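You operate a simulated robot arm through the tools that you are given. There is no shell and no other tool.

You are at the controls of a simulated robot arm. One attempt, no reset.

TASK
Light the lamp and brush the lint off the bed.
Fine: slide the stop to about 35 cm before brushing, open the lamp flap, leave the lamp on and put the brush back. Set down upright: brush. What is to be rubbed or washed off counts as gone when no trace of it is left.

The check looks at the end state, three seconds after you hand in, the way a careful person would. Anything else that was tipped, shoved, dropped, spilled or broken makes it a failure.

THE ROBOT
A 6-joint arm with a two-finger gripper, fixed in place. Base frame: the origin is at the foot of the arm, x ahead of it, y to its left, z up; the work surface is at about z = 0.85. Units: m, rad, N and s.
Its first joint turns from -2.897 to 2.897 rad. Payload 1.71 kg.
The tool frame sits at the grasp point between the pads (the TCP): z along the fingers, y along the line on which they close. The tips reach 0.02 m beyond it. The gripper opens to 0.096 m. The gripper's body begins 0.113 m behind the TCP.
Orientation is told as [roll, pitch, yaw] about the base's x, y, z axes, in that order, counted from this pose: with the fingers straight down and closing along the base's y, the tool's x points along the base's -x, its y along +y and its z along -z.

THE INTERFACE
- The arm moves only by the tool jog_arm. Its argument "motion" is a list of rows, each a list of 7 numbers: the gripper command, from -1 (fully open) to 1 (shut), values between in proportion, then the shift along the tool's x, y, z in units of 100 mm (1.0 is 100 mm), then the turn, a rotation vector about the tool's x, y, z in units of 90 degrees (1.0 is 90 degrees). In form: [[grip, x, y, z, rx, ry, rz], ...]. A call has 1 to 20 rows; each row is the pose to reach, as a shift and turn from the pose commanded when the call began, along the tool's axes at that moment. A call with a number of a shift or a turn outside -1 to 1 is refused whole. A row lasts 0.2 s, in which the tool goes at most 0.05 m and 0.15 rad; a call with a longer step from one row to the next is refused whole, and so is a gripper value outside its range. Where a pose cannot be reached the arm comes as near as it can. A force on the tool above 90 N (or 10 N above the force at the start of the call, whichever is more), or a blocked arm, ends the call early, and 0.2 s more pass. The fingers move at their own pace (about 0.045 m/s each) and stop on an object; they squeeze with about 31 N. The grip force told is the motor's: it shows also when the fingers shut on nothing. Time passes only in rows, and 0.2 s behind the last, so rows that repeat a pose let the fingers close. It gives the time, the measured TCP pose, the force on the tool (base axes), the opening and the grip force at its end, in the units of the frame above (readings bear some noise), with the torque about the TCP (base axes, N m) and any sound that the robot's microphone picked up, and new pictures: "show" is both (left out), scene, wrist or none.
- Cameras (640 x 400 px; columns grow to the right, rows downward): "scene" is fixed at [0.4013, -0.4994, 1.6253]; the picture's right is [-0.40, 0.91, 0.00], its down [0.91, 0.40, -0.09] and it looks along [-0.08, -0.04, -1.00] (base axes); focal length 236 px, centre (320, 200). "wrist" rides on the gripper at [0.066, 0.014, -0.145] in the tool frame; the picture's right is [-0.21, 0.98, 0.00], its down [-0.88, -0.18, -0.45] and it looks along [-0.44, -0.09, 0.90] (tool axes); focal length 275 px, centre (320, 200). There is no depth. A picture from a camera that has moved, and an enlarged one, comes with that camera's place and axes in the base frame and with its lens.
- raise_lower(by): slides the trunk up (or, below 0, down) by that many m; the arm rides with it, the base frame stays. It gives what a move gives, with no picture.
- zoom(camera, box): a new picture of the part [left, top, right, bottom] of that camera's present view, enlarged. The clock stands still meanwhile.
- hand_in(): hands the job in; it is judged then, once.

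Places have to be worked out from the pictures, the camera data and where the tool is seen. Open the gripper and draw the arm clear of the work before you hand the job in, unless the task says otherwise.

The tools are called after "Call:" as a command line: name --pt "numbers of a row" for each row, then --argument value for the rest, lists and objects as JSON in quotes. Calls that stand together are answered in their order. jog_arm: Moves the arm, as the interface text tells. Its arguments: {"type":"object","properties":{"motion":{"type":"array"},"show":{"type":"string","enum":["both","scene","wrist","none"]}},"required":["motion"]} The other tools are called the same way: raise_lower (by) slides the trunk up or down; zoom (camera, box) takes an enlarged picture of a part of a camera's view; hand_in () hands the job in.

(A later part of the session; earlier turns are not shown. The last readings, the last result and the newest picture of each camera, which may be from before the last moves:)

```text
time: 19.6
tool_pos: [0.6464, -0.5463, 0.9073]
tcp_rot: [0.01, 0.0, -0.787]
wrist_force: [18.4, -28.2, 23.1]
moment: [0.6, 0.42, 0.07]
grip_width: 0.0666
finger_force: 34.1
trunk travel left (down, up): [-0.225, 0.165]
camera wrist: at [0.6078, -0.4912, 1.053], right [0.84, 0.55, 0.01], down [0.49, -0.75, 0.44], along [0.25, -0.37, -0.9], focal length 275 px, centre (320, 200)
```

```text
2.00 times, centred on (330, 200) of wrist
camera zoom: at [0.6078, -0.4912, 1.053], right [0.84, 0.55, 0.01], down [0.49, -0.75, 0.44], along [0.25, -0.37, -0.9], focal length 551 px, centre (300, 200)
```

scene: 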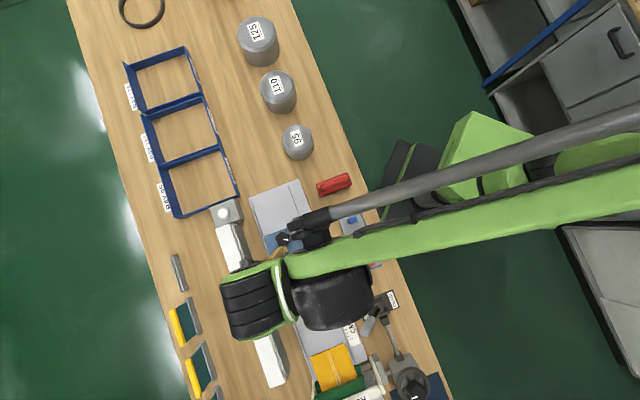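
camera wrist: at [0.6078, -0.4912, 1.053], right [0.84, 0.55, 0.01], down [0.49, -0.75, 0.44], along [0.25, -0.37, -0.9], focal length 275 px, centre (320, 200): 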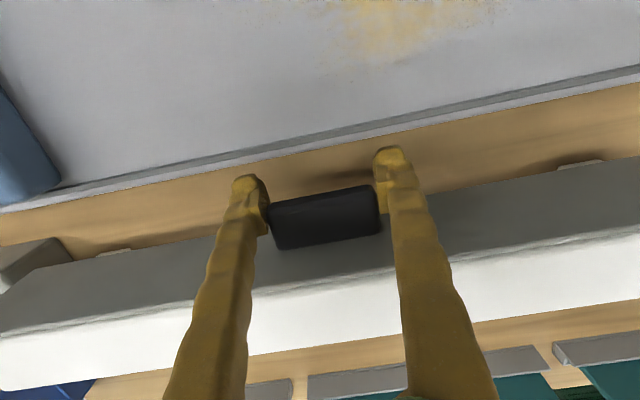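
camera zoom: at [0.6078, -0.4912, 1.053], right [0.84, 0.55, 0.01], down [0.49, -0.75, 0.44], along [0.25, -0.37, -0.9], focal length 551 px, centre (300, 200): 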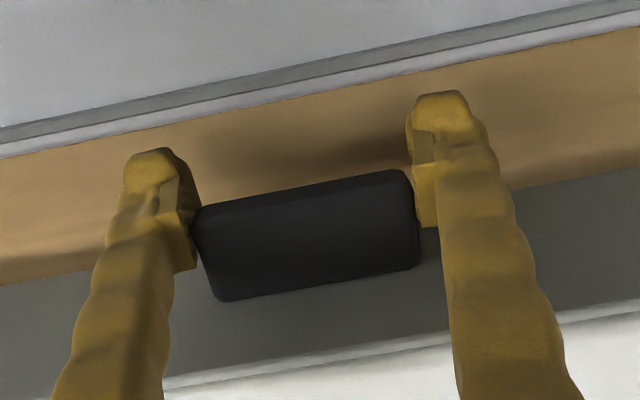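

The pads slid along the handle: the reading shows about 33 N inward and 23 N upward, so the flap didn't open by straight pulling. I hold for a moment and look again at both views.

Call:
jog_arm --pt "0.3 0 0 0 0 0 0" --pt "0.3 0 0 0 0 0 0" --pt "0.3 0 0 0 0 0 0" --show "both"

Call:
zoom --camera "wrist" --box '[400, 130, 640, 280]'

Call:
zoom --camera "wrist" --box '[0, 200, 240, 400]'

```text
time: 20.4
tool_pos: [0.6459, -0.5453, 0.9069]
tcp_rot: [0.01, 0.003, -0.786]
wrist_force: [16.8, -29.6, 24.2]
moment: [0.57, 0.41, 0.07]
grip_width: 0.0665
finger_force: 35.4
trunk travel left (down, up): [-0.225, 0.165]
camera wrist: at [0.6074, -0.4909, 1.053], right [0.84, 0.55, 0.01], down [0.49, -0.75, 0.44], along [0.25, -0.37, -0.9], focal length 275 px, centre (320, 200)
```

scene: 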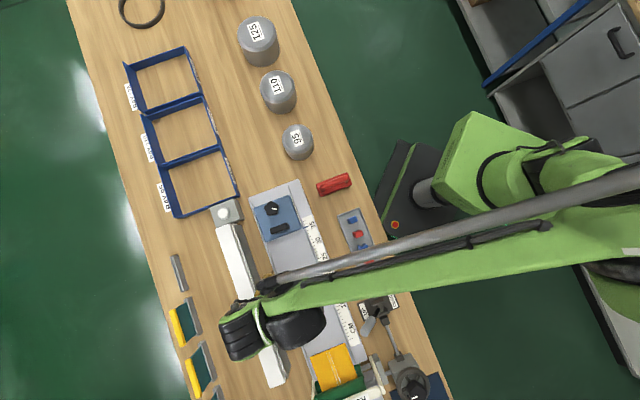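
wrist: 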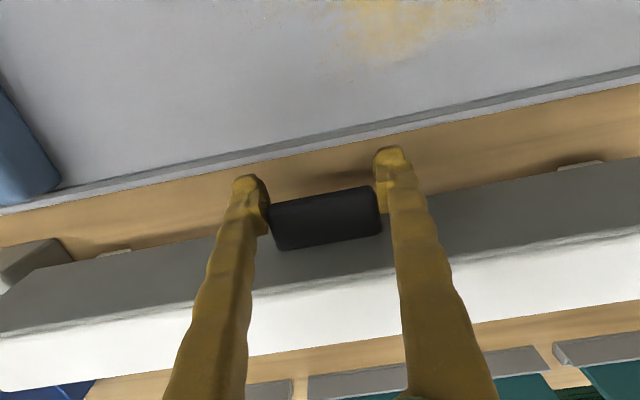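

```text
2.67 times, centred on (520, 205) of wrist
camera zoom: at [0.6074, -0.4909, 1.053], right [0.84, 0.55, 0.01], down [0.49, -0.75, 0.44], along [0.25, -0.37, -0.9], focal length 734 px, centre (-213, 187)
```

zoom: 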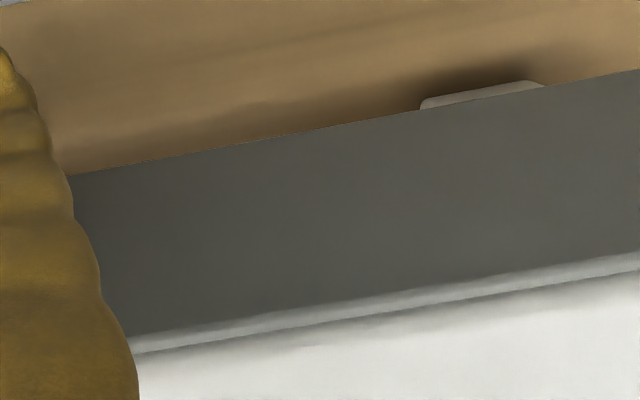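

```text
2.00 times, centred on (120, 300) of wrist
camera zoom: at [0.6074, -0.4909, 1.053], right [0.84, 0.55, 0.01], down [0.49, -0.75, 0.44], along [0.25, -0.37, -0.9], focal length 551 px, centre (720, 0)
```

zoom: 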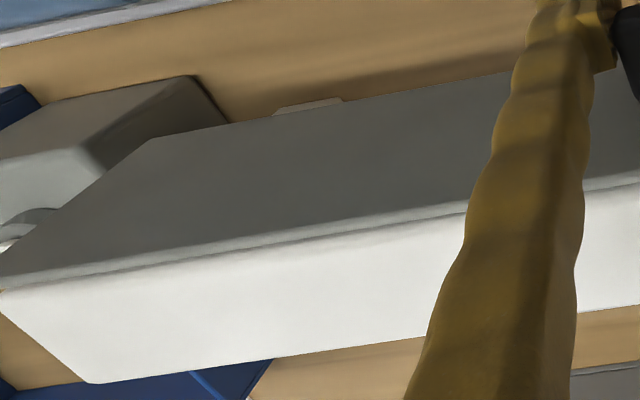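

The flap hasn't moved. I regrip deeper on the handle (1.4 cm back in), this time to pull along an upward arc as for a top hinge.

Call:
jog_arm --pt "-0.6 0 0 0 0 0 0" --pt "-0.6 0 0 0 0 0 0" --pt "-0.6 -0.07 0 0 0 0 0" --pt "-0.6 -0.14 0 0 0 0 0" --pt "-0.6 -0.14 0 0 0 0 0" --pt "0.3 -0.14 0 0 0 0 0" --pt "0.3 -0.14 0 0 0 0 0" --pt "0.3 -0.14 0 0 0 0 0" --show "wrist"

```text
time: 22.2
tool_pos: [0.6542, -0.5548, 0.9062]
tcp_rot: [0.007, 0.001, -0.787]
wrist_force: [-15.6, 2.4, -1.1]
moment: [0.06, -0.02, -0.04]
grip_width: 0.0662
finger_force: 34.8
trunk travel left (down, up): [-0.225, 0.165]
camera wrist: at [0.6165, -0.4998, 1.0532], right [0.84, 0.55, 0.01], down [0.49, -0.75, 0.44], along [0.25, -0.37, -0.9], focal length 275 px, centre (320, 200)
```

wrist: 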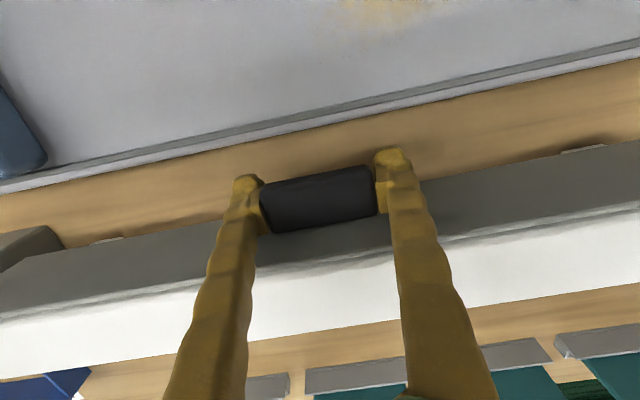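

Regripped. Now an arc pull, out and up with the tool turning along, up to about 0.3 rad.

Call:
jog_arm --pt "0.3 0.037 0 -0.018 0 0.064 0" --pt "0.3 0.072 0 -0.039 0 0.127 0" --pt "0.3 0.105 0 -0.064 0 0.191 0" --show "wrist"

Call:
zoom --camera "wrist" --box '[0, 100, 640, 330]'

```text
time: 23.0
tool_pos: [0.6468, -0.5475, 0.9138]
tcp_rot: [0.008, 0.301, -0.783]
wrist_force: [-13.4, 4.3, 6.5]
moment: [-0.65, -0.46, -0.31]
grip_width: 0.066
finger_force: 35.1
trunk travel left (down, up): [-0.225, 0.165]
camera wrist: at [0.6413, -0.5248, 1.0734], right [0.83, 0.55, -0.05], down [0.55, -0.82, 0.16], along [0.05, -0.16, -0.99], focal length 275 px, centre (320, 200)
```

wrist: 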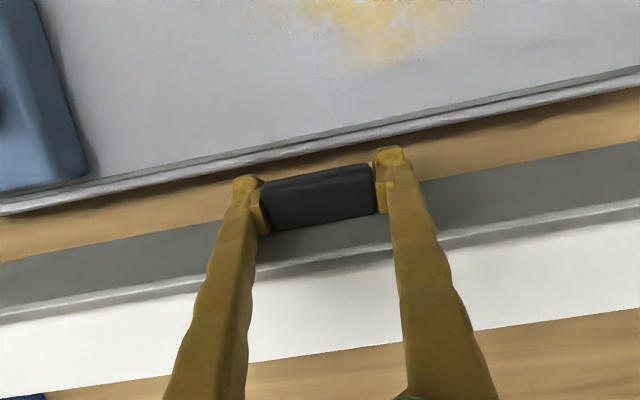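

```text
1.00 times, centred on (320, 215) of wrist (not enlarged: the box is as wide or as high as the picture)
camera zoom: at [0.6413, -0.5248, 1.0734], right [0.83, 0.55, -0.05], down [0.55, -0.82, 0.16], along [0.05, -0.16, -0.99], focal length 275 px, centre (320, 185)
```

zoom: 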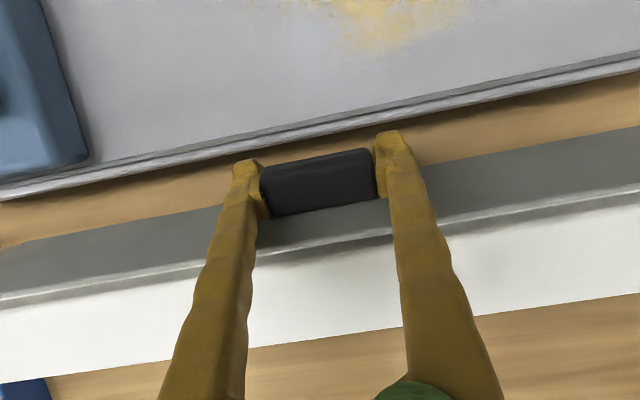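

The flap now follows the arc with little force: it is hinged along its top edge. I continue the same arc by another 0.3 rad.

Call:
jog_arm --pt "0.3 0.037 0 -0.018 0 0.064 0" --pt "0.3 0.072 0 -0.039 0 0.127 0" --pt "0.3 0.105 0 -0.064 0 0.191 0" --show "both"

```text
time: 23.8
tool_pos: [0.6443, -0.5439, 0.9192]
tcp_rot: [0.014, 0.441, -0.782]
wrist_force: [-2.8, -18.0, -7.2]
moment: [0.36, 0.27, -0.12]
grip_width: 0.0656
finger_force: 35.5
out of reach, approached as far as the arm can: row 2, 3
trunk travel left (down, up): [-0.225, 0.165]
camera wrist: at [0.6535, -0.5379, 1.0791], right [0.83, 0.56, -0.07], down [0.56, -0.83, 0.03], along [-0.05, -0.06, -1.0], focal length 275 px, centre (320, 200)
```

scene: 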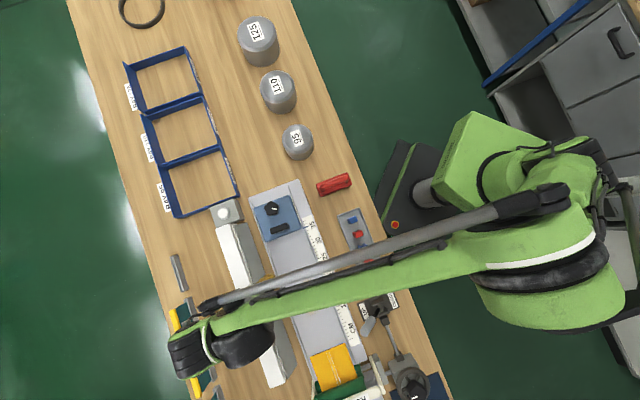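
wrist: 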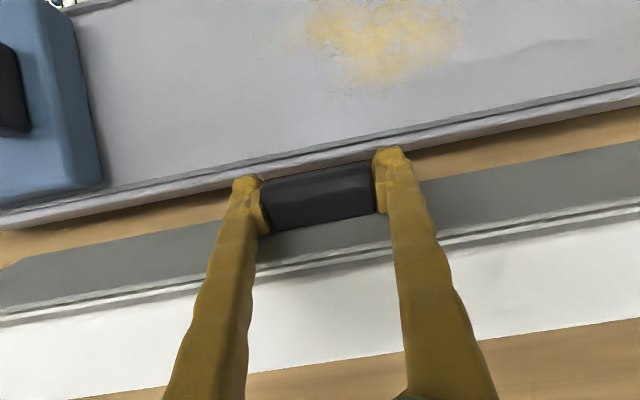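

Reach limit at 0.44 rad of tilt, with the flap following. I release the handle in place to see whether the flap holds its angle.

Call:
jog_arm --pt "0 0 0 0 0 0 0" --pt "-0.6 0 0 0 0 0 0" --pt "-0.6 0 0 0 0 0 0" --show "wrist"

```text
time: 24.6
tool_pos: [0.6448, -0.5426, 0.9193]
tcp_rot: [0.013, 0.441, -0.781]
wrist_force: [-0.4, -0.6, -0.1]
moment: [-0.01, 0.01, 0.01]
grip_width: 0.0767
finger_force: 0.0
trunk travel left (down, up): [-0.225, 0.165]
camera wrist: at [0.6537, -0.536, 1.0803], right [0.83, 0.56, -0.08], down [0.56, -0.83, 0.03], along [-0.05, -0.06, -1.0], focal length 275 px, centre (320, 200)
```

wrist: 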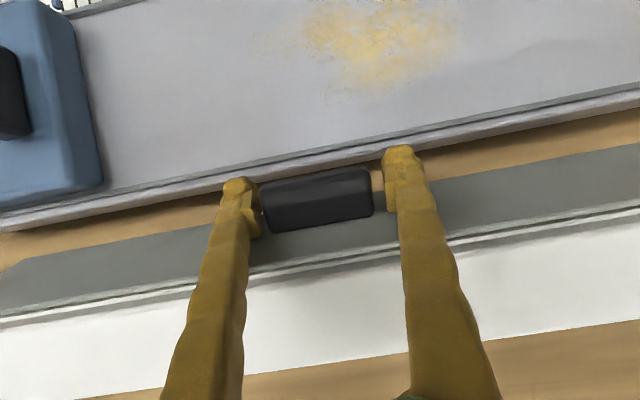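

The flap stays where I leave it (friction hinge). I'll ratchet: turn the tool back around the handle to get a fresh grip angle, first by 0.3 rad.

Call:
jog_arm --pt "-0.6 0 0 0 0 -0.06 0" --pt "-0.6 0 0 0 0 -0.12 0" --pt "-0.6 0 0 0 0 -0.19 0" --pt "-0.6 0 0 0 0 -0.19 0" --show "wrist"

```text
time: 25.6
tool_pos: [0.6415, -0.5414, 0.9229]
tcp_rot: [0.013, 0.141, -0.786]
wrist_force: [0.3, -0.5, 0.0]
moment: [-0.04, -0.04, -0.02]
grip_width: 0.0768
finger_force: 0.0
trunk travel left (down, up): [-0.225, 0.165]
camera wrist: at [0.6185, -0.5018, 1.0766], right [0.84, 0.55, -0.02], down [0.52, -0.79, 0.31], along [0.16, -0.27, -0.95], focal length 275 px, centre (320, 200)
```

wrist: 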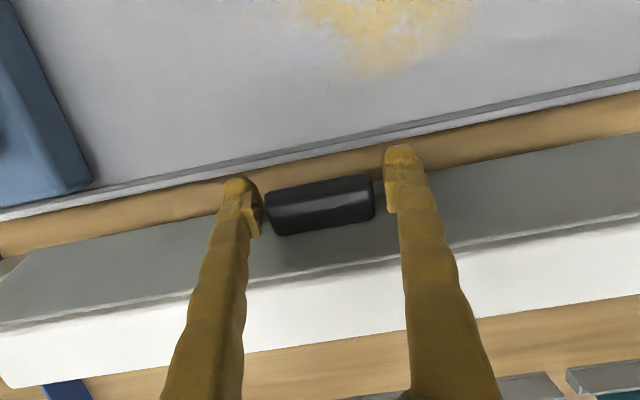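

Call:
jog_arm --pt "-0.6 0 0 0 0 -0.085 0" --pt "-0.6 0 0 0 0 -0.17 0" --pt "-0.6 0 0 0 0 -0.255 0" --pt "-0.6 0 0 0 0 -0.34 0" --pt "-0.6 0 0 0 0 -0.34 0" --show "wrist"

```text
time: 26.8
tool_pos: [0.6421, -0.5412, 0.9229]
tcp_rot: [0.013, -0.392, -0.79]
wrist_force: [0.6, 0.7, -0.2]
moment: [0.02, 0.0, -0.01]
grip_width: 0.0766
finger_force: 0.0
trunk travel left (down, up): [-0.225, 0.165]
camera wrist: at [0.5684, -0.4508, 1.0325], right [0.83, 0.56, 0.09], down [0.31, -0.59, 0.74], along [0.47, -0.59, -0.66], focal length 275 px, centre (320, 200)
```

wrist: 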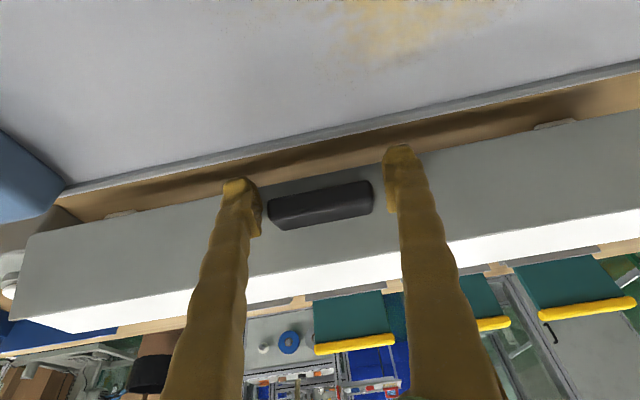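

The flap is still open and the tool is at -0.39 rad tilt around the handle. I close on it and swing the flap up along the arc by another 0.7–0.84 rad.

Call:
jog_arm --pt "0.3 0 0 0 0 0 0" --pt "0.3 0 0 0 0 0 0" --pt "0.3 0 0 0 0 0 0" --pt "0.3 0.002 0 -0.058 0 0.089 0" --pt "0.3 -0.004 0 -0.116 0 0.178 0" --pt "0.3 -0.018 0 -0.172 0 0.267 0" --pt "0.3 -0.04 0 -0.226 0 0.3565 0" --pt "0.3 -0.069 0 -0.275 0 0.4456 0" --show "both"

```text
time: 28.6
tool_pos: [0.6383, -0.5374, 0.9522]
tcp_rot: [0.013, 0.306, -0.783]
wrist_force: [-16.4, 15.3, 14.1]
moment: [-0.92, -0.17, -0.27]
grip_width: 0.0631
finger_force: 35.1
trunk travel left (down, up): [-0.225, 0.165]
camera wrist: at [0.6325, -0.5169, 1.1113], right [0.83, 0.55, -0.05], down [0.55, -0.82, 0.16], along [0.05, -0.16, -0.99], focal length 275 px, centre (320, 200)
```

scene: 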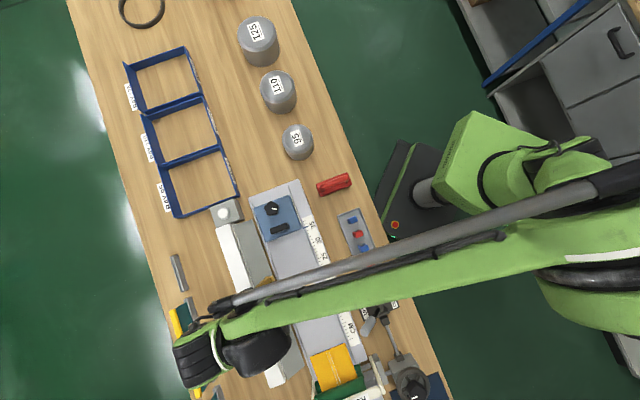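
wrist: 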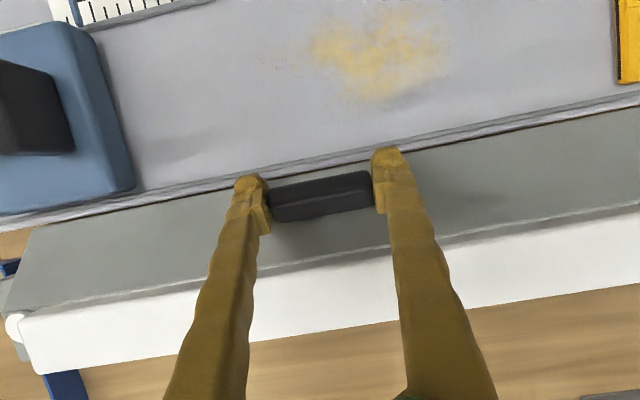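

The flap is now well up (about 55–65°). I release and check its actual angle.

Call:
jog_arm --pt "0 0 0 0 0 0 0" --pt "-0.6 0 0 0 0 0 0" --pt "-0.6 0 0 0 0 0 0" --show "wrist"

Call:
zoom --camera "wrist" --box '[400, 50, 640, 250]'

Call:
zoom --camera "scene" --box '[200, 190, 300, 390]'

```text
time: 29.4
tool_pos: [0.6393, -0.5396, 0.9488]
tcp_rot: [0.014, 0.307, -0.783]
wrist_force: [0.0, 0.7, 0.4]
moment: [0.0, -0.01, -0.02]
grip_width: 0.0769
finger_force: 0.0
trunk travel left (down, up): [-0.225, 0.165]
camera wrist: at [0.6333, -0.518, 1.1093], right [0.83, 0.55, -0.05], down [0.55, -0.82, 0.16], along [0.05, -0.16, -0.99], focal length 275 px, centre (320, 200)
```

wrist: 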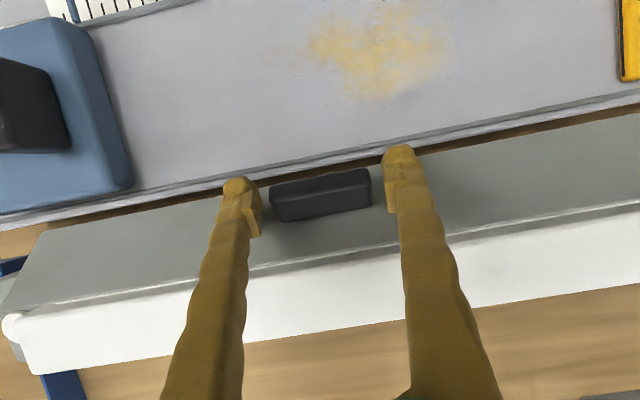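

```text
2.00 times, centred on (520, 150) of wrist
camera zoom: at [0.6333, -0.518, 1.1093], right [0.83, 0.55, -0.05], down [0.55, -0.82, 0.16], along [0.05, -0.16, -0.99], focal length 551 px, centre (-80, 300)
```

zoom: 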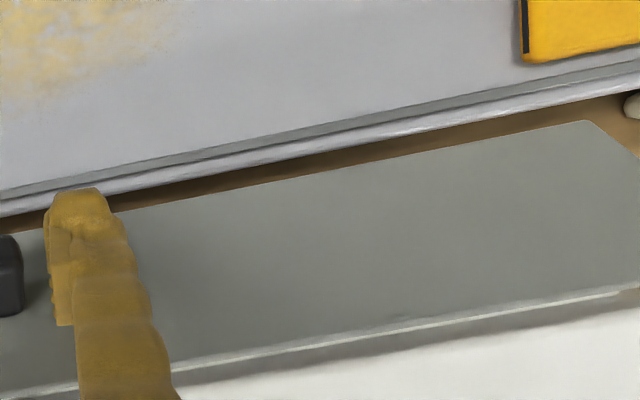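

```text
2.00 times, centred on (250, 290) of scene
camera zoom: at [0.4013, -0.4994, 1.6253], right [-0.4, 0.91, 0.0], down [0.91, 0.4, -0.09], along [-0.08, -0.04, -1.0], focal length 473 px, centre (460, 20)
```

zoom: 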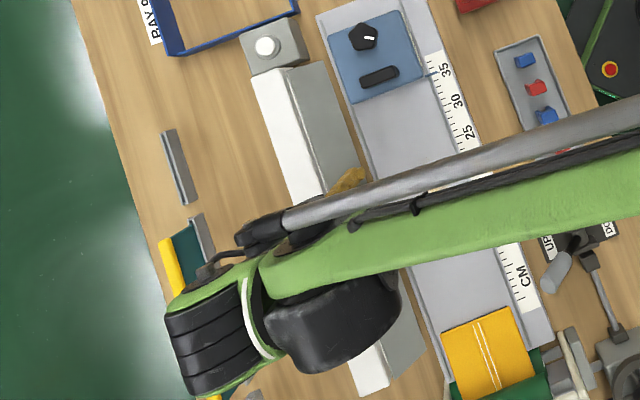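

The flap sits at about 0.93 rad (53°) and holds. I turn the tool back around the handle for another grip.

Call:
jog_arm --pt "-0.6 0 0 0 0 -0.09 0" --pt "-0.6 0 0 0 0 -0.18 0" --pt "-0.6 0 0 0 0 -0.27 0" --pt "-0.6 0 0 0 0 -0.36 0" --pt "-0.6 0.018 0 0.03 0 -0.45 0" --pt "-0.6 0.018 0 0.061 0 -0.45 0" --pt "-0.6 0.018 0 0.061 0 -0.45 0" --show "wrist"

```text
time: 31.0
tool_pos: [0.636, -0.5369, 0.9454]
tcp_rot: [0.013, -0.4, -0.791]
wrist_force: [0.2, 0.2, -0.5]
moment: [0.02, 0.01, -0.01]
grip_width: 0.0769
finger_force: 0.0
trunk travel left (down, up): [-0.225, 0.165]
camera wrist: at [0.5626, -0.4452, 1.0543], right [0.83, 0.56, 0.09], down [0.31, -0.59, 0.75], along [0.47, -0.59, -0.66], focal length 275 px, centre (320, 200)
```

wrist: 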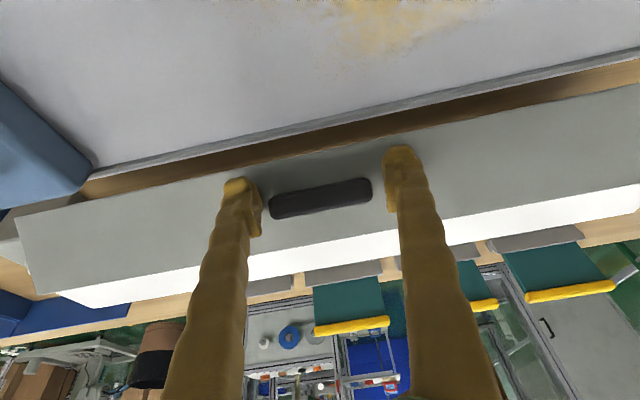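

Good alignment again, looking straight onto the handle. I grip and swing up a further 0.56 rad.

Call:
jog_arm --pt "0.3 0 0 0 0 0 0" --pt "0.3 0 0 0 0 0 0" --pt "0.3 0 0 0 0 0 0" --pt "0.3 -0.032 0 -0.056 0 0.089 0" --pt "0.3 -0.072 0 -0.107 0 0.178 0" --pt "0.3 -0.118 0 -0.152 0 0.267 0" --pt "0.3 -0.17 0 -0.189 0 0.3565 0" --show "wrist"

```text
time: 32.6
tool_pos: [0.6414, -0.5423, 0.9717]
tcp_rot: [0.014, 0.161, -0.786]
wrist_force: [-19.9, 13.3, 16.2]
moment: [-0.57, 0.0, -0.15]
grip_width: 0.0617
finger_force: 35.1
trunk travel left (down, up): [-0.225, 0.165]
camera wrist: at [0.6198, -0.5041, 1.1261], right [0.84, 0.55, -0.02], down [0.53, -0.8, 0.3], along [0.15, -0.26, -0.95], focal length 275 px, centre (320, 200)
```

wrist: 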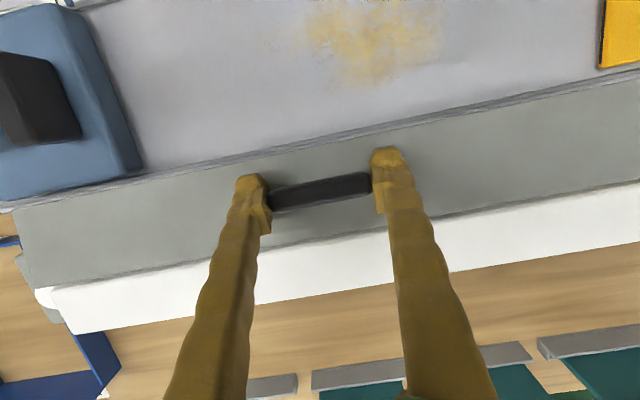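

Continuing the arc by another 0.26 rad with slightly larger radius to ease the outward push.

Call:
jog_arm --pt "0.3 -0.02 0 -0.053 0 0.083 0" --pt "0.3 -0.05 0 -0.102 0 0.166 0" --pt "0.3 -0.05 0 -0.102 0 0.166 0" --show "wrist"

Call:
zoom --camera "wrist" --box '[400, 50, 640, 250]'

```text
time: 33.4
tool_pos: [0.6462, -0.5471, 0.9804]
tcp_rot: [0.014, 0.421, -0.781]
wrist_force: [-8.0, 7.7, 29.4]
moment: [-0.38, -0.29, 0.01]
grip_width: 0.0621
finger_force: 35.2
trunk travel left (down, up): [-0.225, 0.165]
camera wrist: at [0.6534, -0.5381, 1.1405], right [0.83, 0.56, -0.07], down [0.56, -0.83, 0.04], along [-0.03, -0.08, -1.0], focal length 275 px, centre (320, 200)
```

wrist: 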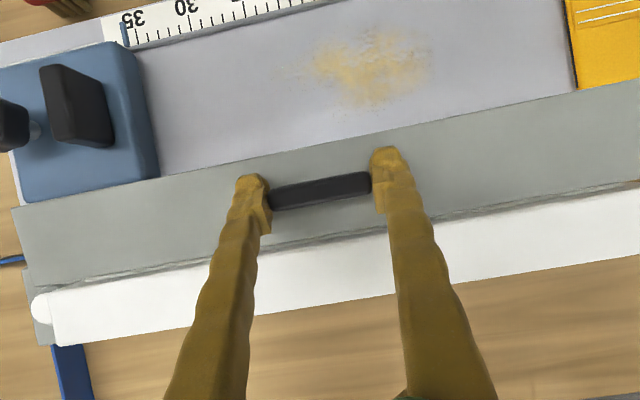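

```text
2.00 times, centred on (520, 150) of wrist
camera zoom: at [0.6534, -0.5381, 1.1405], right [0.83, 0.56, -0.07], down [0.56, -0.83, 0.04], along [-0.03, -0.08, -1.0], focal length 551 px, centre (-80, 300)
```

zoom: 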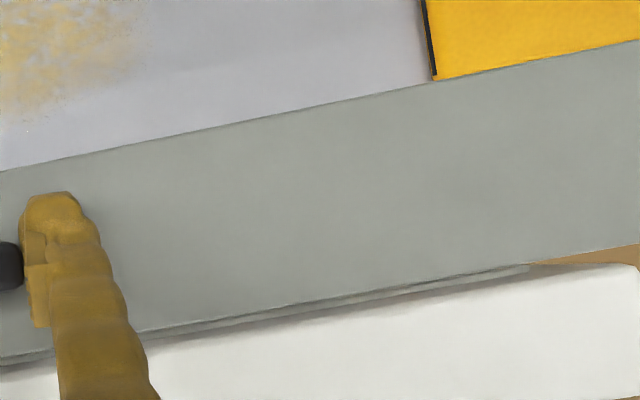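

The flap looks about horizontal. I release and measure its angle.

Call:
jog_arm --pt "0 0 0 0 0 0 0" --pt "-0.6 0 0 0 0 0 0" --pt "-0.6 0 0 0 0 0 0" --pt "-0.6 -0.02 0 -0.2 0 0 0" --pt "-0.6 0.0 0 -0.4 0 -0.08 0" --pt "-0.6 0.0 0 -0.6 0 -0.16 0" --pt "-0.6 0.0 0 -0.6 0 -0.25 0" --show "both"

```text
time: 35.0
tool_pos: [0.6639, -0.5652, 1.0332]
tcp_rot: [0.012, 0.026, -0.787]
wrist_force: [0.0, -0.2, 0.9]
moment: [0.01, 0.04, -0.02]
grip_width: 0.0768
finger_force: 0.1
trunk travel left (down, up): [-0.225, 0.165]
camera wrist: at [0.6286, -0.5139, 1.181], right [0.84, 0.54, 0.01], down [0.49, -0.76, 0.42], along [0.23, -0.35, -0.91], focal length 275 px, centre (320, 200)
```

scene: 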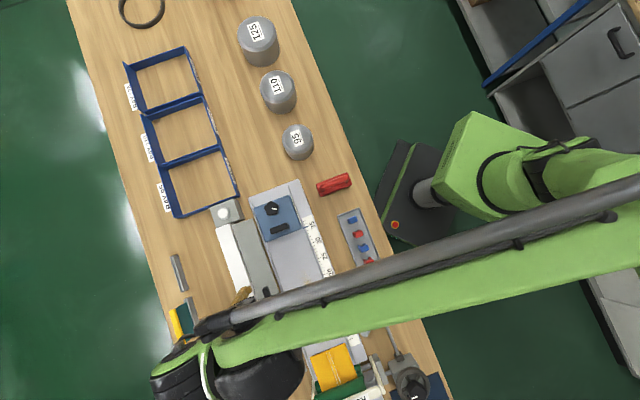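
wrist: 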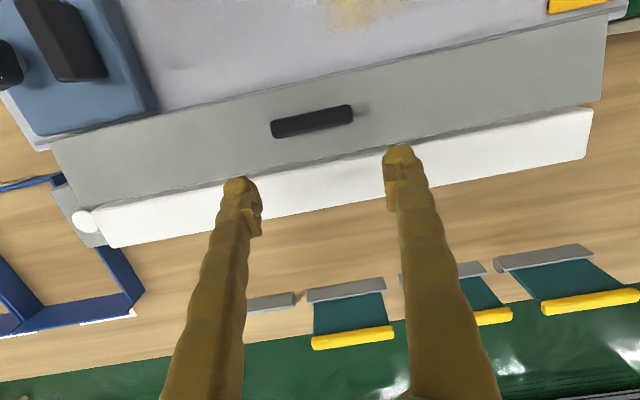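

The flap is at about 85° and holds. To open it fully I'll nudge it further from underneath with closed, inclined fingers; first I move to the bed side and tilt.

Call:
jog_arm --pt "-0.2 0.16 0 0.02 0 -0.085 0" --pt "0.2 0.32 0 0.06 0 -0.17 0" --pt "0.6 0.48 0 0.12 0 -0.255 0" --pt "1 0.63 0 0.2 0 -0.34 0" --pt "1 0.78 0 0.26 0 -0.425 0" --pt "1 0.91 0 0.33 0 -0.51 0" --pt "1 0.91 0 0.33 0 -0.51 0" --show "wrist"

```text
time: 36.6
tool_pos: [0.5994, -0.4991, 1.0036]
tcp_rot: [0.018, -0.773, -0.799]
wrist_force: [-0.4, 0.5, -0.4]
moment: [-0.04, -0.03, -0.02]
grip_width: 0.0001
finger_force: 29.0
trunk travel left (down, up): [-0.225, 0.165]
camera wrist: at [0.5033, -0.3853, 1.0624], right [0.8, 0.58, 0.16], down [0.08, -0.36, 0.93], along [0.6, -0.73, -0.34], focal length 275 px, centre (320, 200)
```

wrist: 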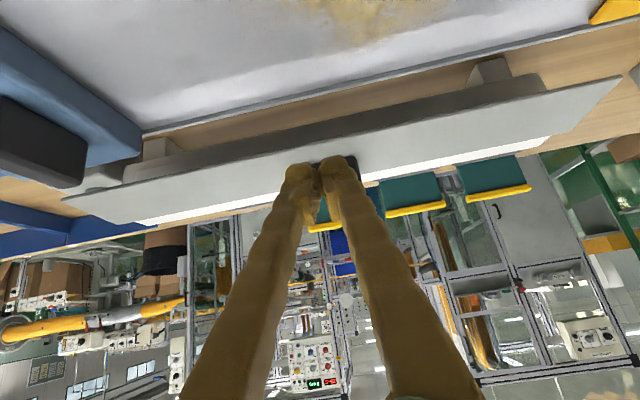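

Call:
zoom --camera "wrist" --box '[400, 40, 640, 200]'

Call:
zoom --camera "wrist" --box '[50, 100, 290, 260]'

```text
2.50 times, centred on (520, 120) of wrist
camera zoom: at [0.5033, -0.3853, 1.0624], right [0.8, 0.58, 0.16], down [0.08, -0.36, 0.93], along [0.6, -0.73, -0.34], focal length 688 px, centre (-180, 400)
```

zoom: 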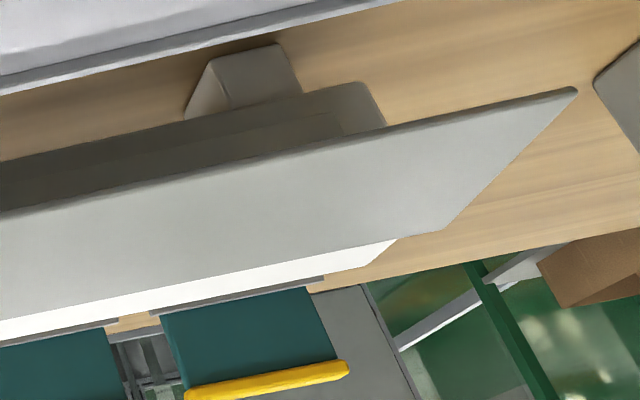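

```text
2.50 times, centred on (170, 180) of wrist
camera zoom: at [0.5033, -0.3853, 1.0624], right [0.8, 0.58, 0.16], down [0.08, -0.36, 0.93], along [0.6, -0.73, -0.34], focal length 688 px, centre (695, 250)
```

zoom: 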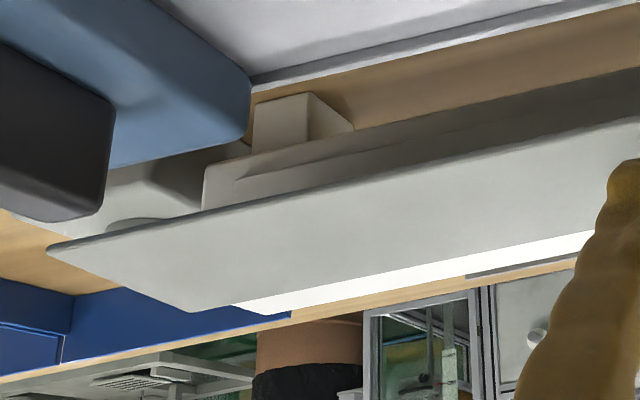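

The flap is a horizontal awning now. I lower the closed fingertips to just in front of its lower edge.

Call:
jog_arm --pt "1 0.14 0 0.12 0 0 0" --pt "1 0.28 0 0.25 0 0 0" --pt "1 0.28 0 0.4 0 0 0" --pt "1 0.28 0 0.49 0 0 0" --pt "1 0.28 0 0.49 0 0 0" --show "wrist"

```text
time: 37.8
tool_pos: [0.6096, -0.5098, 0.9479]
tcp_rot: [0.017, -0.771, -0.8]
wrist_force: [0.2, 0.2, 0.1]
moment: [-0.01, 0.01, -0.02]
grip_width: 0.0
finger_force: 29.4
trunk travel left (down, up): [-0.225, 0.165]
camera wrist: at [0.5141, -0.3956, 1.0069], right [0.8, 0.58, 0.16], down [0.09, -0.36, 0.93], along [0.6, -0.73, -0.34], focal length 275 px, centre (320, 200)
```

wrist: 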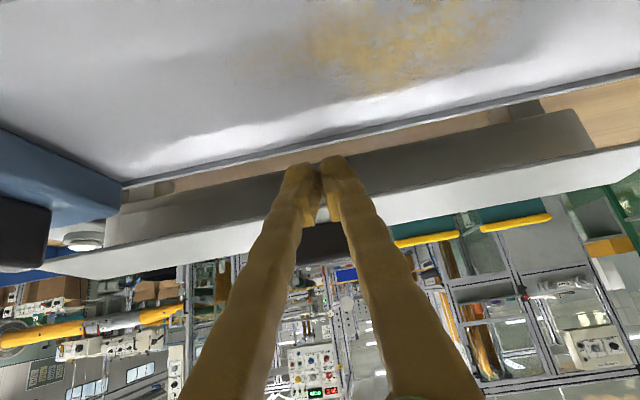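

The tips point beneath the flap's edge. I advance 4 cm along the fingers, slowly.

Call:
jog_arm --pt "1 0 0 0.08 0 0 0" --pt "1 0 0 0.16 0 0 0" --pt "1 0 0 0.24 0 0 0" --pt "1 0 0 0.32 0 0 0" --pt "1 0 0 0.42 0 0 0" --pt "1 0 0 0.42 0 0 0" --show "wrist"

```text
time: 39.2
tool_pos: [0.6318, -0.5301, 0.9178]
tcp_rot: [0.016, -0.772, -0.798]
wrist_force: [3.2, -3.3, 1.6]
moment: [-0.08, -0.05, 0.0]
grip_width: 0.0001
finger_force: 29.7
trunk travel left (down, up): [-0.225, 0.165]
camera wrist: at [0.5352, -0.4162, 0.9768], right [0.8, 0.58, 0.16], down [0.09, -0.36, 0.93], along [0.6, -0.73, -0.34], focal length 275 px, centre (320, 200)
```

wrist: 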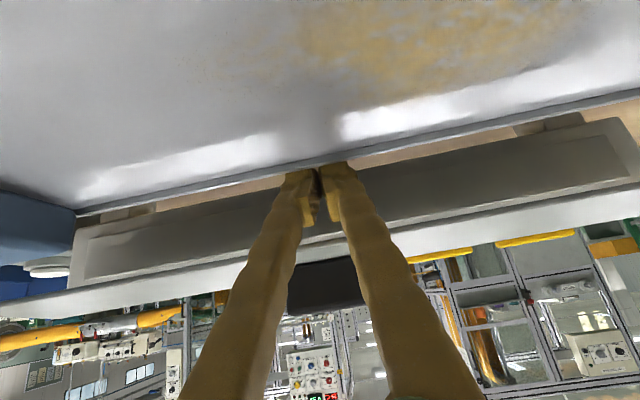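

The fingertips are under the flap. I lift straight up 1.5 cm in small steps and watch the force.

Call:
jog_arm --pt "1 -0.035 0 -0.036 0 0 0" --pt "1 -0.07 0 -0.072 0 0 0" --pt "1 -0.105 0 -0.108 0 0 0" --show "wrist"

```text
time: 40.0
tool_pos: [0.6315, -0.5285, 0.9332]
tcp_rot: [0.017, -0.77, -0.799]
wrist_force: [-3.2, 4.0, -2.1]
moment: [-0.1, -0.04, 0.04]
grip_width: 0.0058
finger_force: 30.0
trunk travel left (down, up): [-0.225, 0.165]
camera wrist: at [0.5348, -0.4154, 0.9926], right [0.8, 0.58, 0.16], down [0.09, -0.36, 0.93], along [0.6, -0.73, -0.34], focal length 275 px, centre (320, 200)
```

wrist: 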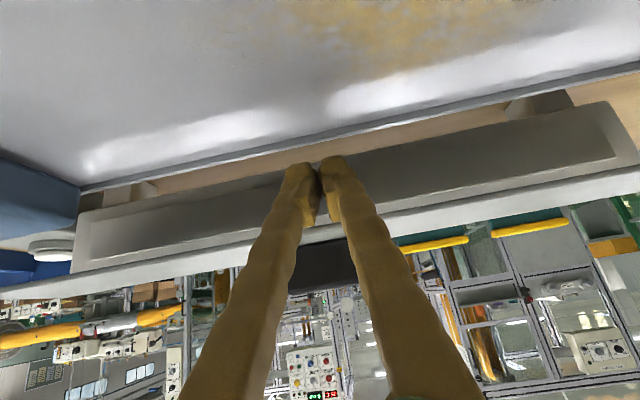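

Only ~5 N as the flap rises. I continue lifting another 2 cm.

Call:
jog_arm --pt "1 -0.035 0 -0.036 0 0 0" --pt "1 -0.07 0 -0.072 0 0 0" --pt "1 -0.105 0 -0.108 0 0 0" --pt "1 -0.14 0 -0.143 0 0 0" --show "wrist"

```text
time: 41.1
tool_pos: [0.6105, -0.5268, 0.9612]
tcp_rot: [0.034, -0.775, -0.812]
wrist_force: [-9.5, 10.2, -5.8]
moment: [0.01, 0.03, 0.14]
grip_width: 0.0
finger_force: 29.4
trunk travel left (down, up): [-0.225, 0.165]
stopped in row 4: the force on the tool passed its limit at 95 N (the readings are from after the stop); the commanded pose is now the measured one
camera wrist: at [0.5142, -0.4125, 1.0203], right [0.79, 0.58, 0.17], down [0.08, -0.37, 0.93], along [0.6, -0.72, -0.34], focal length 275 px, centre (320, 200)
```

wrist: 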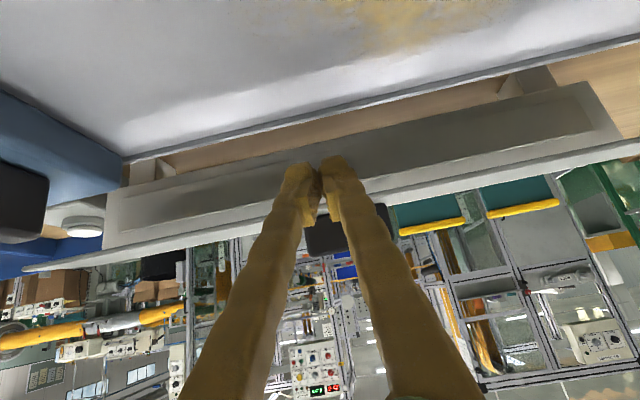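

The flap hit its end stop (force peak), so it is now fully open. I back out along the fingers and look at the state.

Call:
jog_arm --pt "1 0.03 0 -0.1 0 0 0" --pt "1 0.03 0 -0.3 0 0 0" --pt "1 0 0 -0.6 0 0 0" --pt "1 -0.2 0 -0.9 0 0 0" --pt "1 -0.4 0 -1 0 0 0" --show "both"

```text
time: 42.3
tool_pos: [0.5835, -0.4976, 1.0594]
tcp_rot: [0.031, -0.776, -0.809]
wrist_force: [0.0, 0.4, -0.8]
moment: [-0.01, 0.02, 0.01]
grip_width: 0.0001
finger_force: 29.3
trunk travel left (down, up): [-0.225, 0.165]
camera wrist: at [0.4874, -0.3852, 1.1181], right [0.8, 0.58, 0.17], down [0.08, -0.37, 0.93], along [0.6, -0.72, -0.34], focal length 275 px, centre (320, 200)
```

scene: 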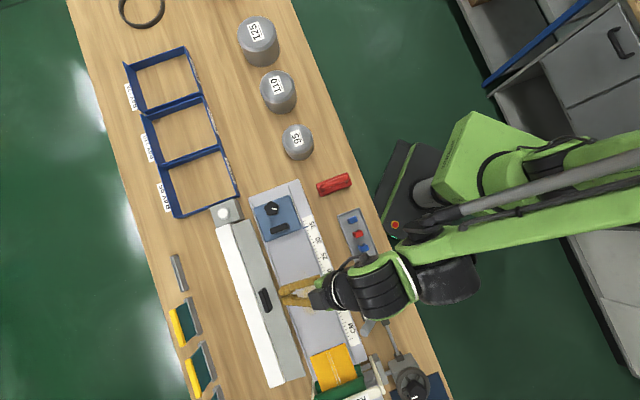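
wrist: 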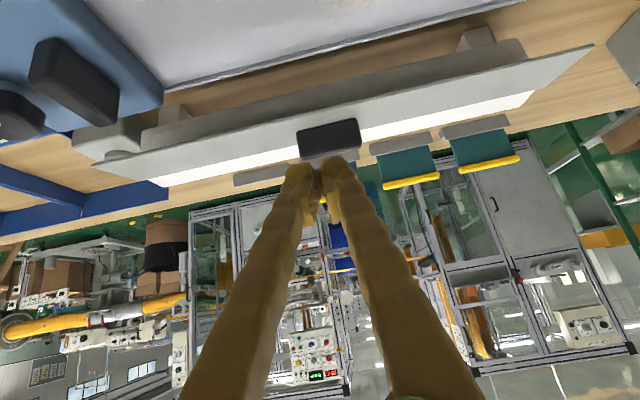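

The flap stands open beyond horizontal, nothing else moved. Next is the lamp button, which I place at about (0.493, -0.774, top z 0.918). I bring the tool upright and travel toward it.

Call:
jog_arm --pt "1 -0.06 -0.17 0.01 0 0.082 0" --pt "1 -0.12 -0.34 0.02 0 0.164 0" --pt "1 -0.18 -0.5 0.03 0 0.246 0" --pt "1 -0.24 -0.67 0.04 0 0.328 0" --pt "1 -0.3 -0.84 0.05 0 0.41 0" --pt "1 -0.35 -1 0.07 0 0.492 0" --pt "1 -0.35 -1 0.07 0 0.492 0" --show "wrist"

```text
time: 43.9
tool_pos: [0.534, -0.5927, 1.0759]
tcp_rot: [0.024, -0.001, -0.787]
wrist_force: [0.3, -0.5, -0.3]
moment: [0.06, -0.03, 0.01]
grip_width: 0.0003
finger_force: 29.2
trunk travel left (down, up): [-0.225, 0.165]
camera wrist: at [0.4944, -0.5388, 1.2216], right [0.84, 0.54, 0.02], down [0.48, -0.76, 0.44], along [0.26, -0.36, -0.9], focal length 275 px, centre (320, 200)
```

wrist: 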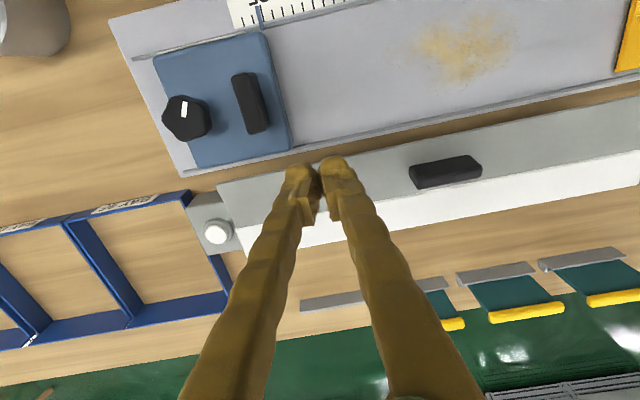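

Call:
jog_arm --pt "1 -0.15 -0.25 0 0.003 -0.003 0" --pt "1 -0.3 -0.5 0 0.006 -0.006 0" --pt "1 -0.45 -0.75 0 0.009 -0.009 0" --pt "1 -0.6 -1 0 0.011 -0.011 0" --pt "1 -0.6 -1 0 0.011 -0.011 0" --show "none"

Call:
jog_arm --pt "1 -0.18 -0.27 0 0 0 0" --pt "1 -0.35 -0.54 0 0 0 0" --pt "1 -0.35 -0.54 0.3 0 0 0" --pt "1 -0.35 -0.54 0.6 0 0 0" --pt "1 -0.35 -0.54 0.6 0 0 0" --show "wrist"

```text
time: 45.1
tool_pos: [0.5055, -0.7052, 1.0723]
tcp_rot: [0.004, -0.018, -0.787]
wrist_force: [-1.3, -0.2, 0.0]
moment: [0.0, 0.03, -0.03]
grip_width: 0.0
finger_force: 29.6
trunk travel left (down, up): [-0.225, 0.165]
```

```text
time: 46.3
tool_pos: [0.493, -0.7685, 1.0125]
tcp_rot: [0.006, -0.016, -0.789]
wrist_force: [0.0, 1.0, -1.0]
moment: [0.07, 0.02, 0.01]
grip_width: 0.0002
finger_force: 29.2
trunk travel left (down, up): [-0.225, 0.165]
camera wrist: at [0.4533, -0.7115, 1.1588], right [0.84, 0.54, 0.01], down [0.48, -0.75, 0.46], along [0.26, -0.38, -0.89], focal length 275 px, centre (320, 200)
```

wrist: 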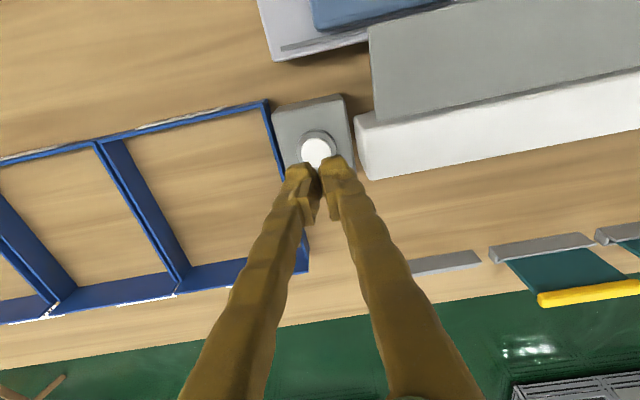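

The button is almost exactly below. I correct 3 mm and descend to about 1 cm above it.

Call:
jog_arm --pt "1 -0.03 -0.025 0.2 0 0 0" --pt "1 -0.03 -0.025 0.4 0 0 0" --pt "1 -0.03 -0.025 0.55 0 0 0" --pt "1 -0.03 -0.025 0.63 0 0 0" --pt "1 -0.03 -0.025 0.63 0 0 0" --show "wrist"

```text
time: 47.5
tool_pos: [0.4941, -0.7734, 0.9508]
tcp_rot: [0.005, -0.016, -0.788]
wrist_force: [0.1, -0.2, 0.4]
moment: [0.0, 0.01, 0.01]
grip_width: 0.0
finger_force: 29.3
trunk travel left (down, up): [-0.225, 0.165]
camera wrist: at [0.4542, -0.7158, 1.096], right [0.84, 0.54, 0.01], down [0.48, -0.75, 0.46], along [0.26, -0.38, -0.89], focal length 275 px, centre (320, 200)
```

wrist: 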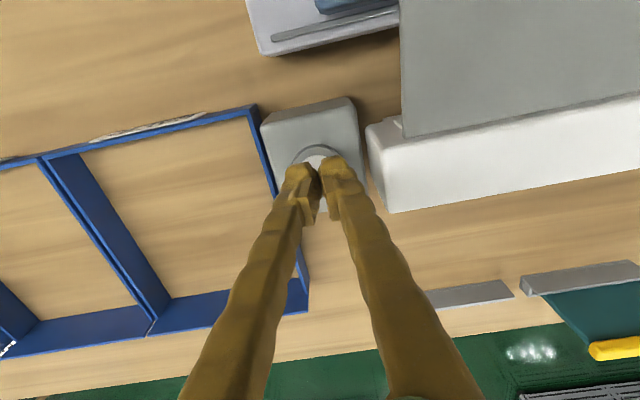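

Now pressing in small steps.

Call:
jog_arm --pt "1 0 0 0.04 0 0 0" --pt "1 0 0 0.08 0 0 0" --pt "1 0 0 0.12 0 0 0" --show "wrist"

```text
time: 48.3
tool_pos: [0.494, -0.7731, 0.938]
tcp_rot: [0.007, -0.018, -0.788]
wrist_force: [-0.3, -0.1, -0.7]
moment: [0.0, 0.03, 0.04]
grip_width: 0.0001
finger_force: 29.6
trunk travel left (down, up): [-0.225, 0.165]
camera wrist: at [0.4543, -0.7159, 1.0838], right [0.84, 0.54, 0.01], down [0.48, -0.75, 0.46], along [0.26, -0.38, -0.89], focal length 275 px, centre (320, 200)
```

wrist: 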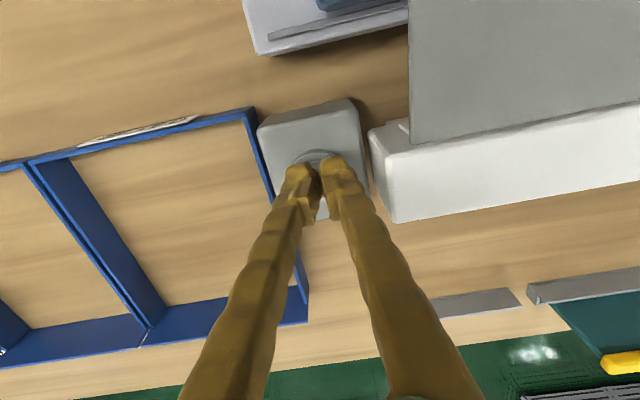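

No contact yet; I keep lowering in 2 mm steps.

Call:
jog_arm --pt "1 0 0 0.02 0 0 0" --pt "1 0 0 0.04 0 0 0" --pt "1 0 0 0.06 0 0 0" --show "none"

```text
time: 49.1
tool_pos: [0.4952, -0.7732, 0.9327]
tcp_rot: [0.006, -0.02, -0.789]
wrist_force: [0.4, -0.7, 1.1]
moment: [-0.01, 0.02, -0.02]
grip_width: 0.0059
finger_force: 29.1
trunk travel left (down, up): [-0.225, 0.165]
```

Call:
jog_arm --pt "1 0 0 0.02 0 0 0" --pt "1 0 0 0.04 0 0 0" --show "both"

```text
time: 49.7
tool_pos: [0.4944, -0.7723, 0.9296]
tcp_rot: [0.006, -0.018, -0.786]
wrist_force: [1.3, -2.7, 7.5]
moment: [-0.04, -0.02, 0.05]
grip_width: 0.0061
finger_force: 30.1
trunk travel left (down, up): [-0.225, 0.165]
heard: click
camera wrist: at [0.4542, -0.7156, 1.074], right [0.84, 0.54, 0.01], down [0.48, -0.75, 0.46], along [0.26, -0.38, -0.89], focal length 275 px, centre (320, 200)
```

scene: 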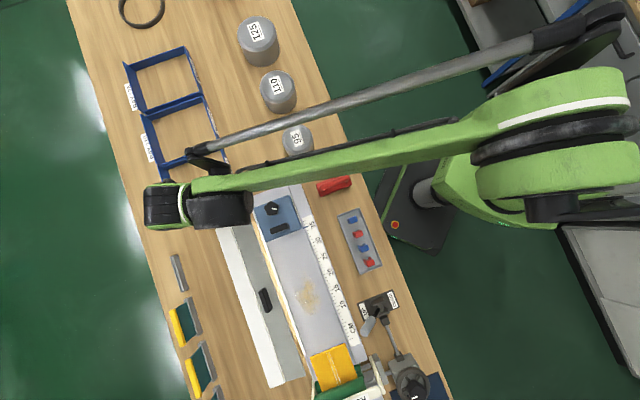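
wrist: 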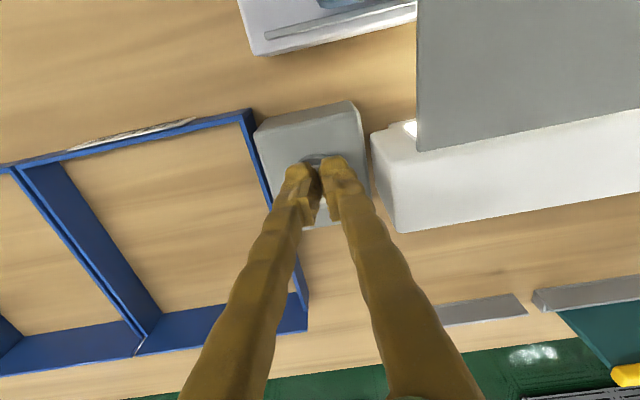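

A click was heard and a glow now appears under the flap. I rise and verify that the lamp stays lit.

Call:
jog_arm --pt "1 0 0 -0.1 0 0 0" --pt "1 0 0 -0.4 0 0 0" --pt "1 0 0 -0.7 0 0 0" --pt "1 0 0 -1 0 0 0" --pt "1 0 0 -1 0 0 0" --show "both"

Call:
zoom --camera "scene" --box '[200, 190, 360, 390]'

```text
time: 50.9
tool_pos: [0.4923, -0.7711, 1.0302]
tcp_rot: [0.007, -0.02, -0.786]
wrist_force: [-0.2, 0.3, 0.3]
moment: [-0.05, -0.01, -0.02]
grip_width: 0.0001
finger_force: 29.3
trunk travel left (down, up): [-0.225, 0.165]
camera wrist: at [0.4525, -0.7141, 1.1745], right [0.84, 0.54, 0.01], down [0.48, -0.75, 0.46], along [0.26, -0.38, -0.89], focal length 275 px, centre (320, 200)
```

scene: 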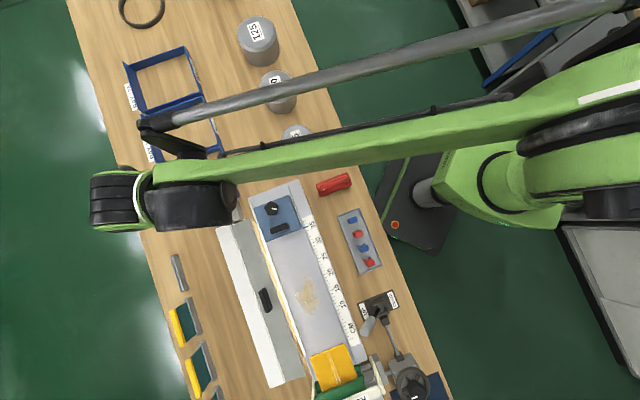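
wrist: 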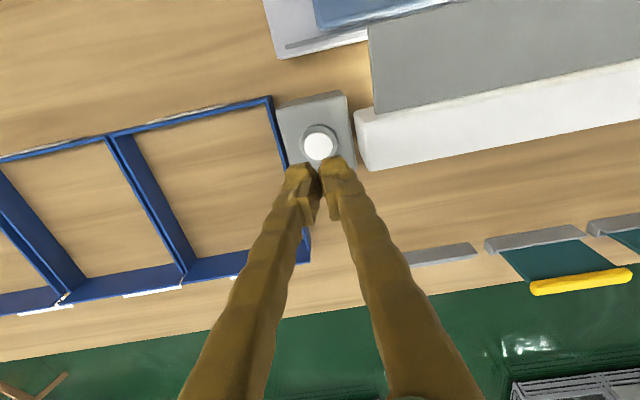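

```text
2.00 times, centred on (280, 290) of scene
camera zoom: at [0.4013, -0.4994, 1.6253], right [-0.4, 0.91, 0.0], down [0.91, 0.4, -0.09], along [-0.08, -0.04, -1.0], focal length 473 px, centre (400, 20)
```

zoom: 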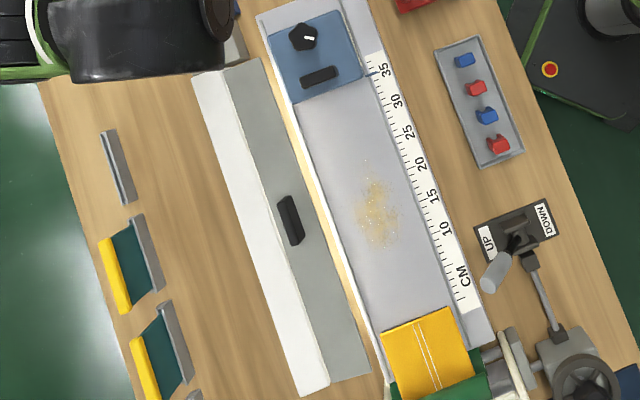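

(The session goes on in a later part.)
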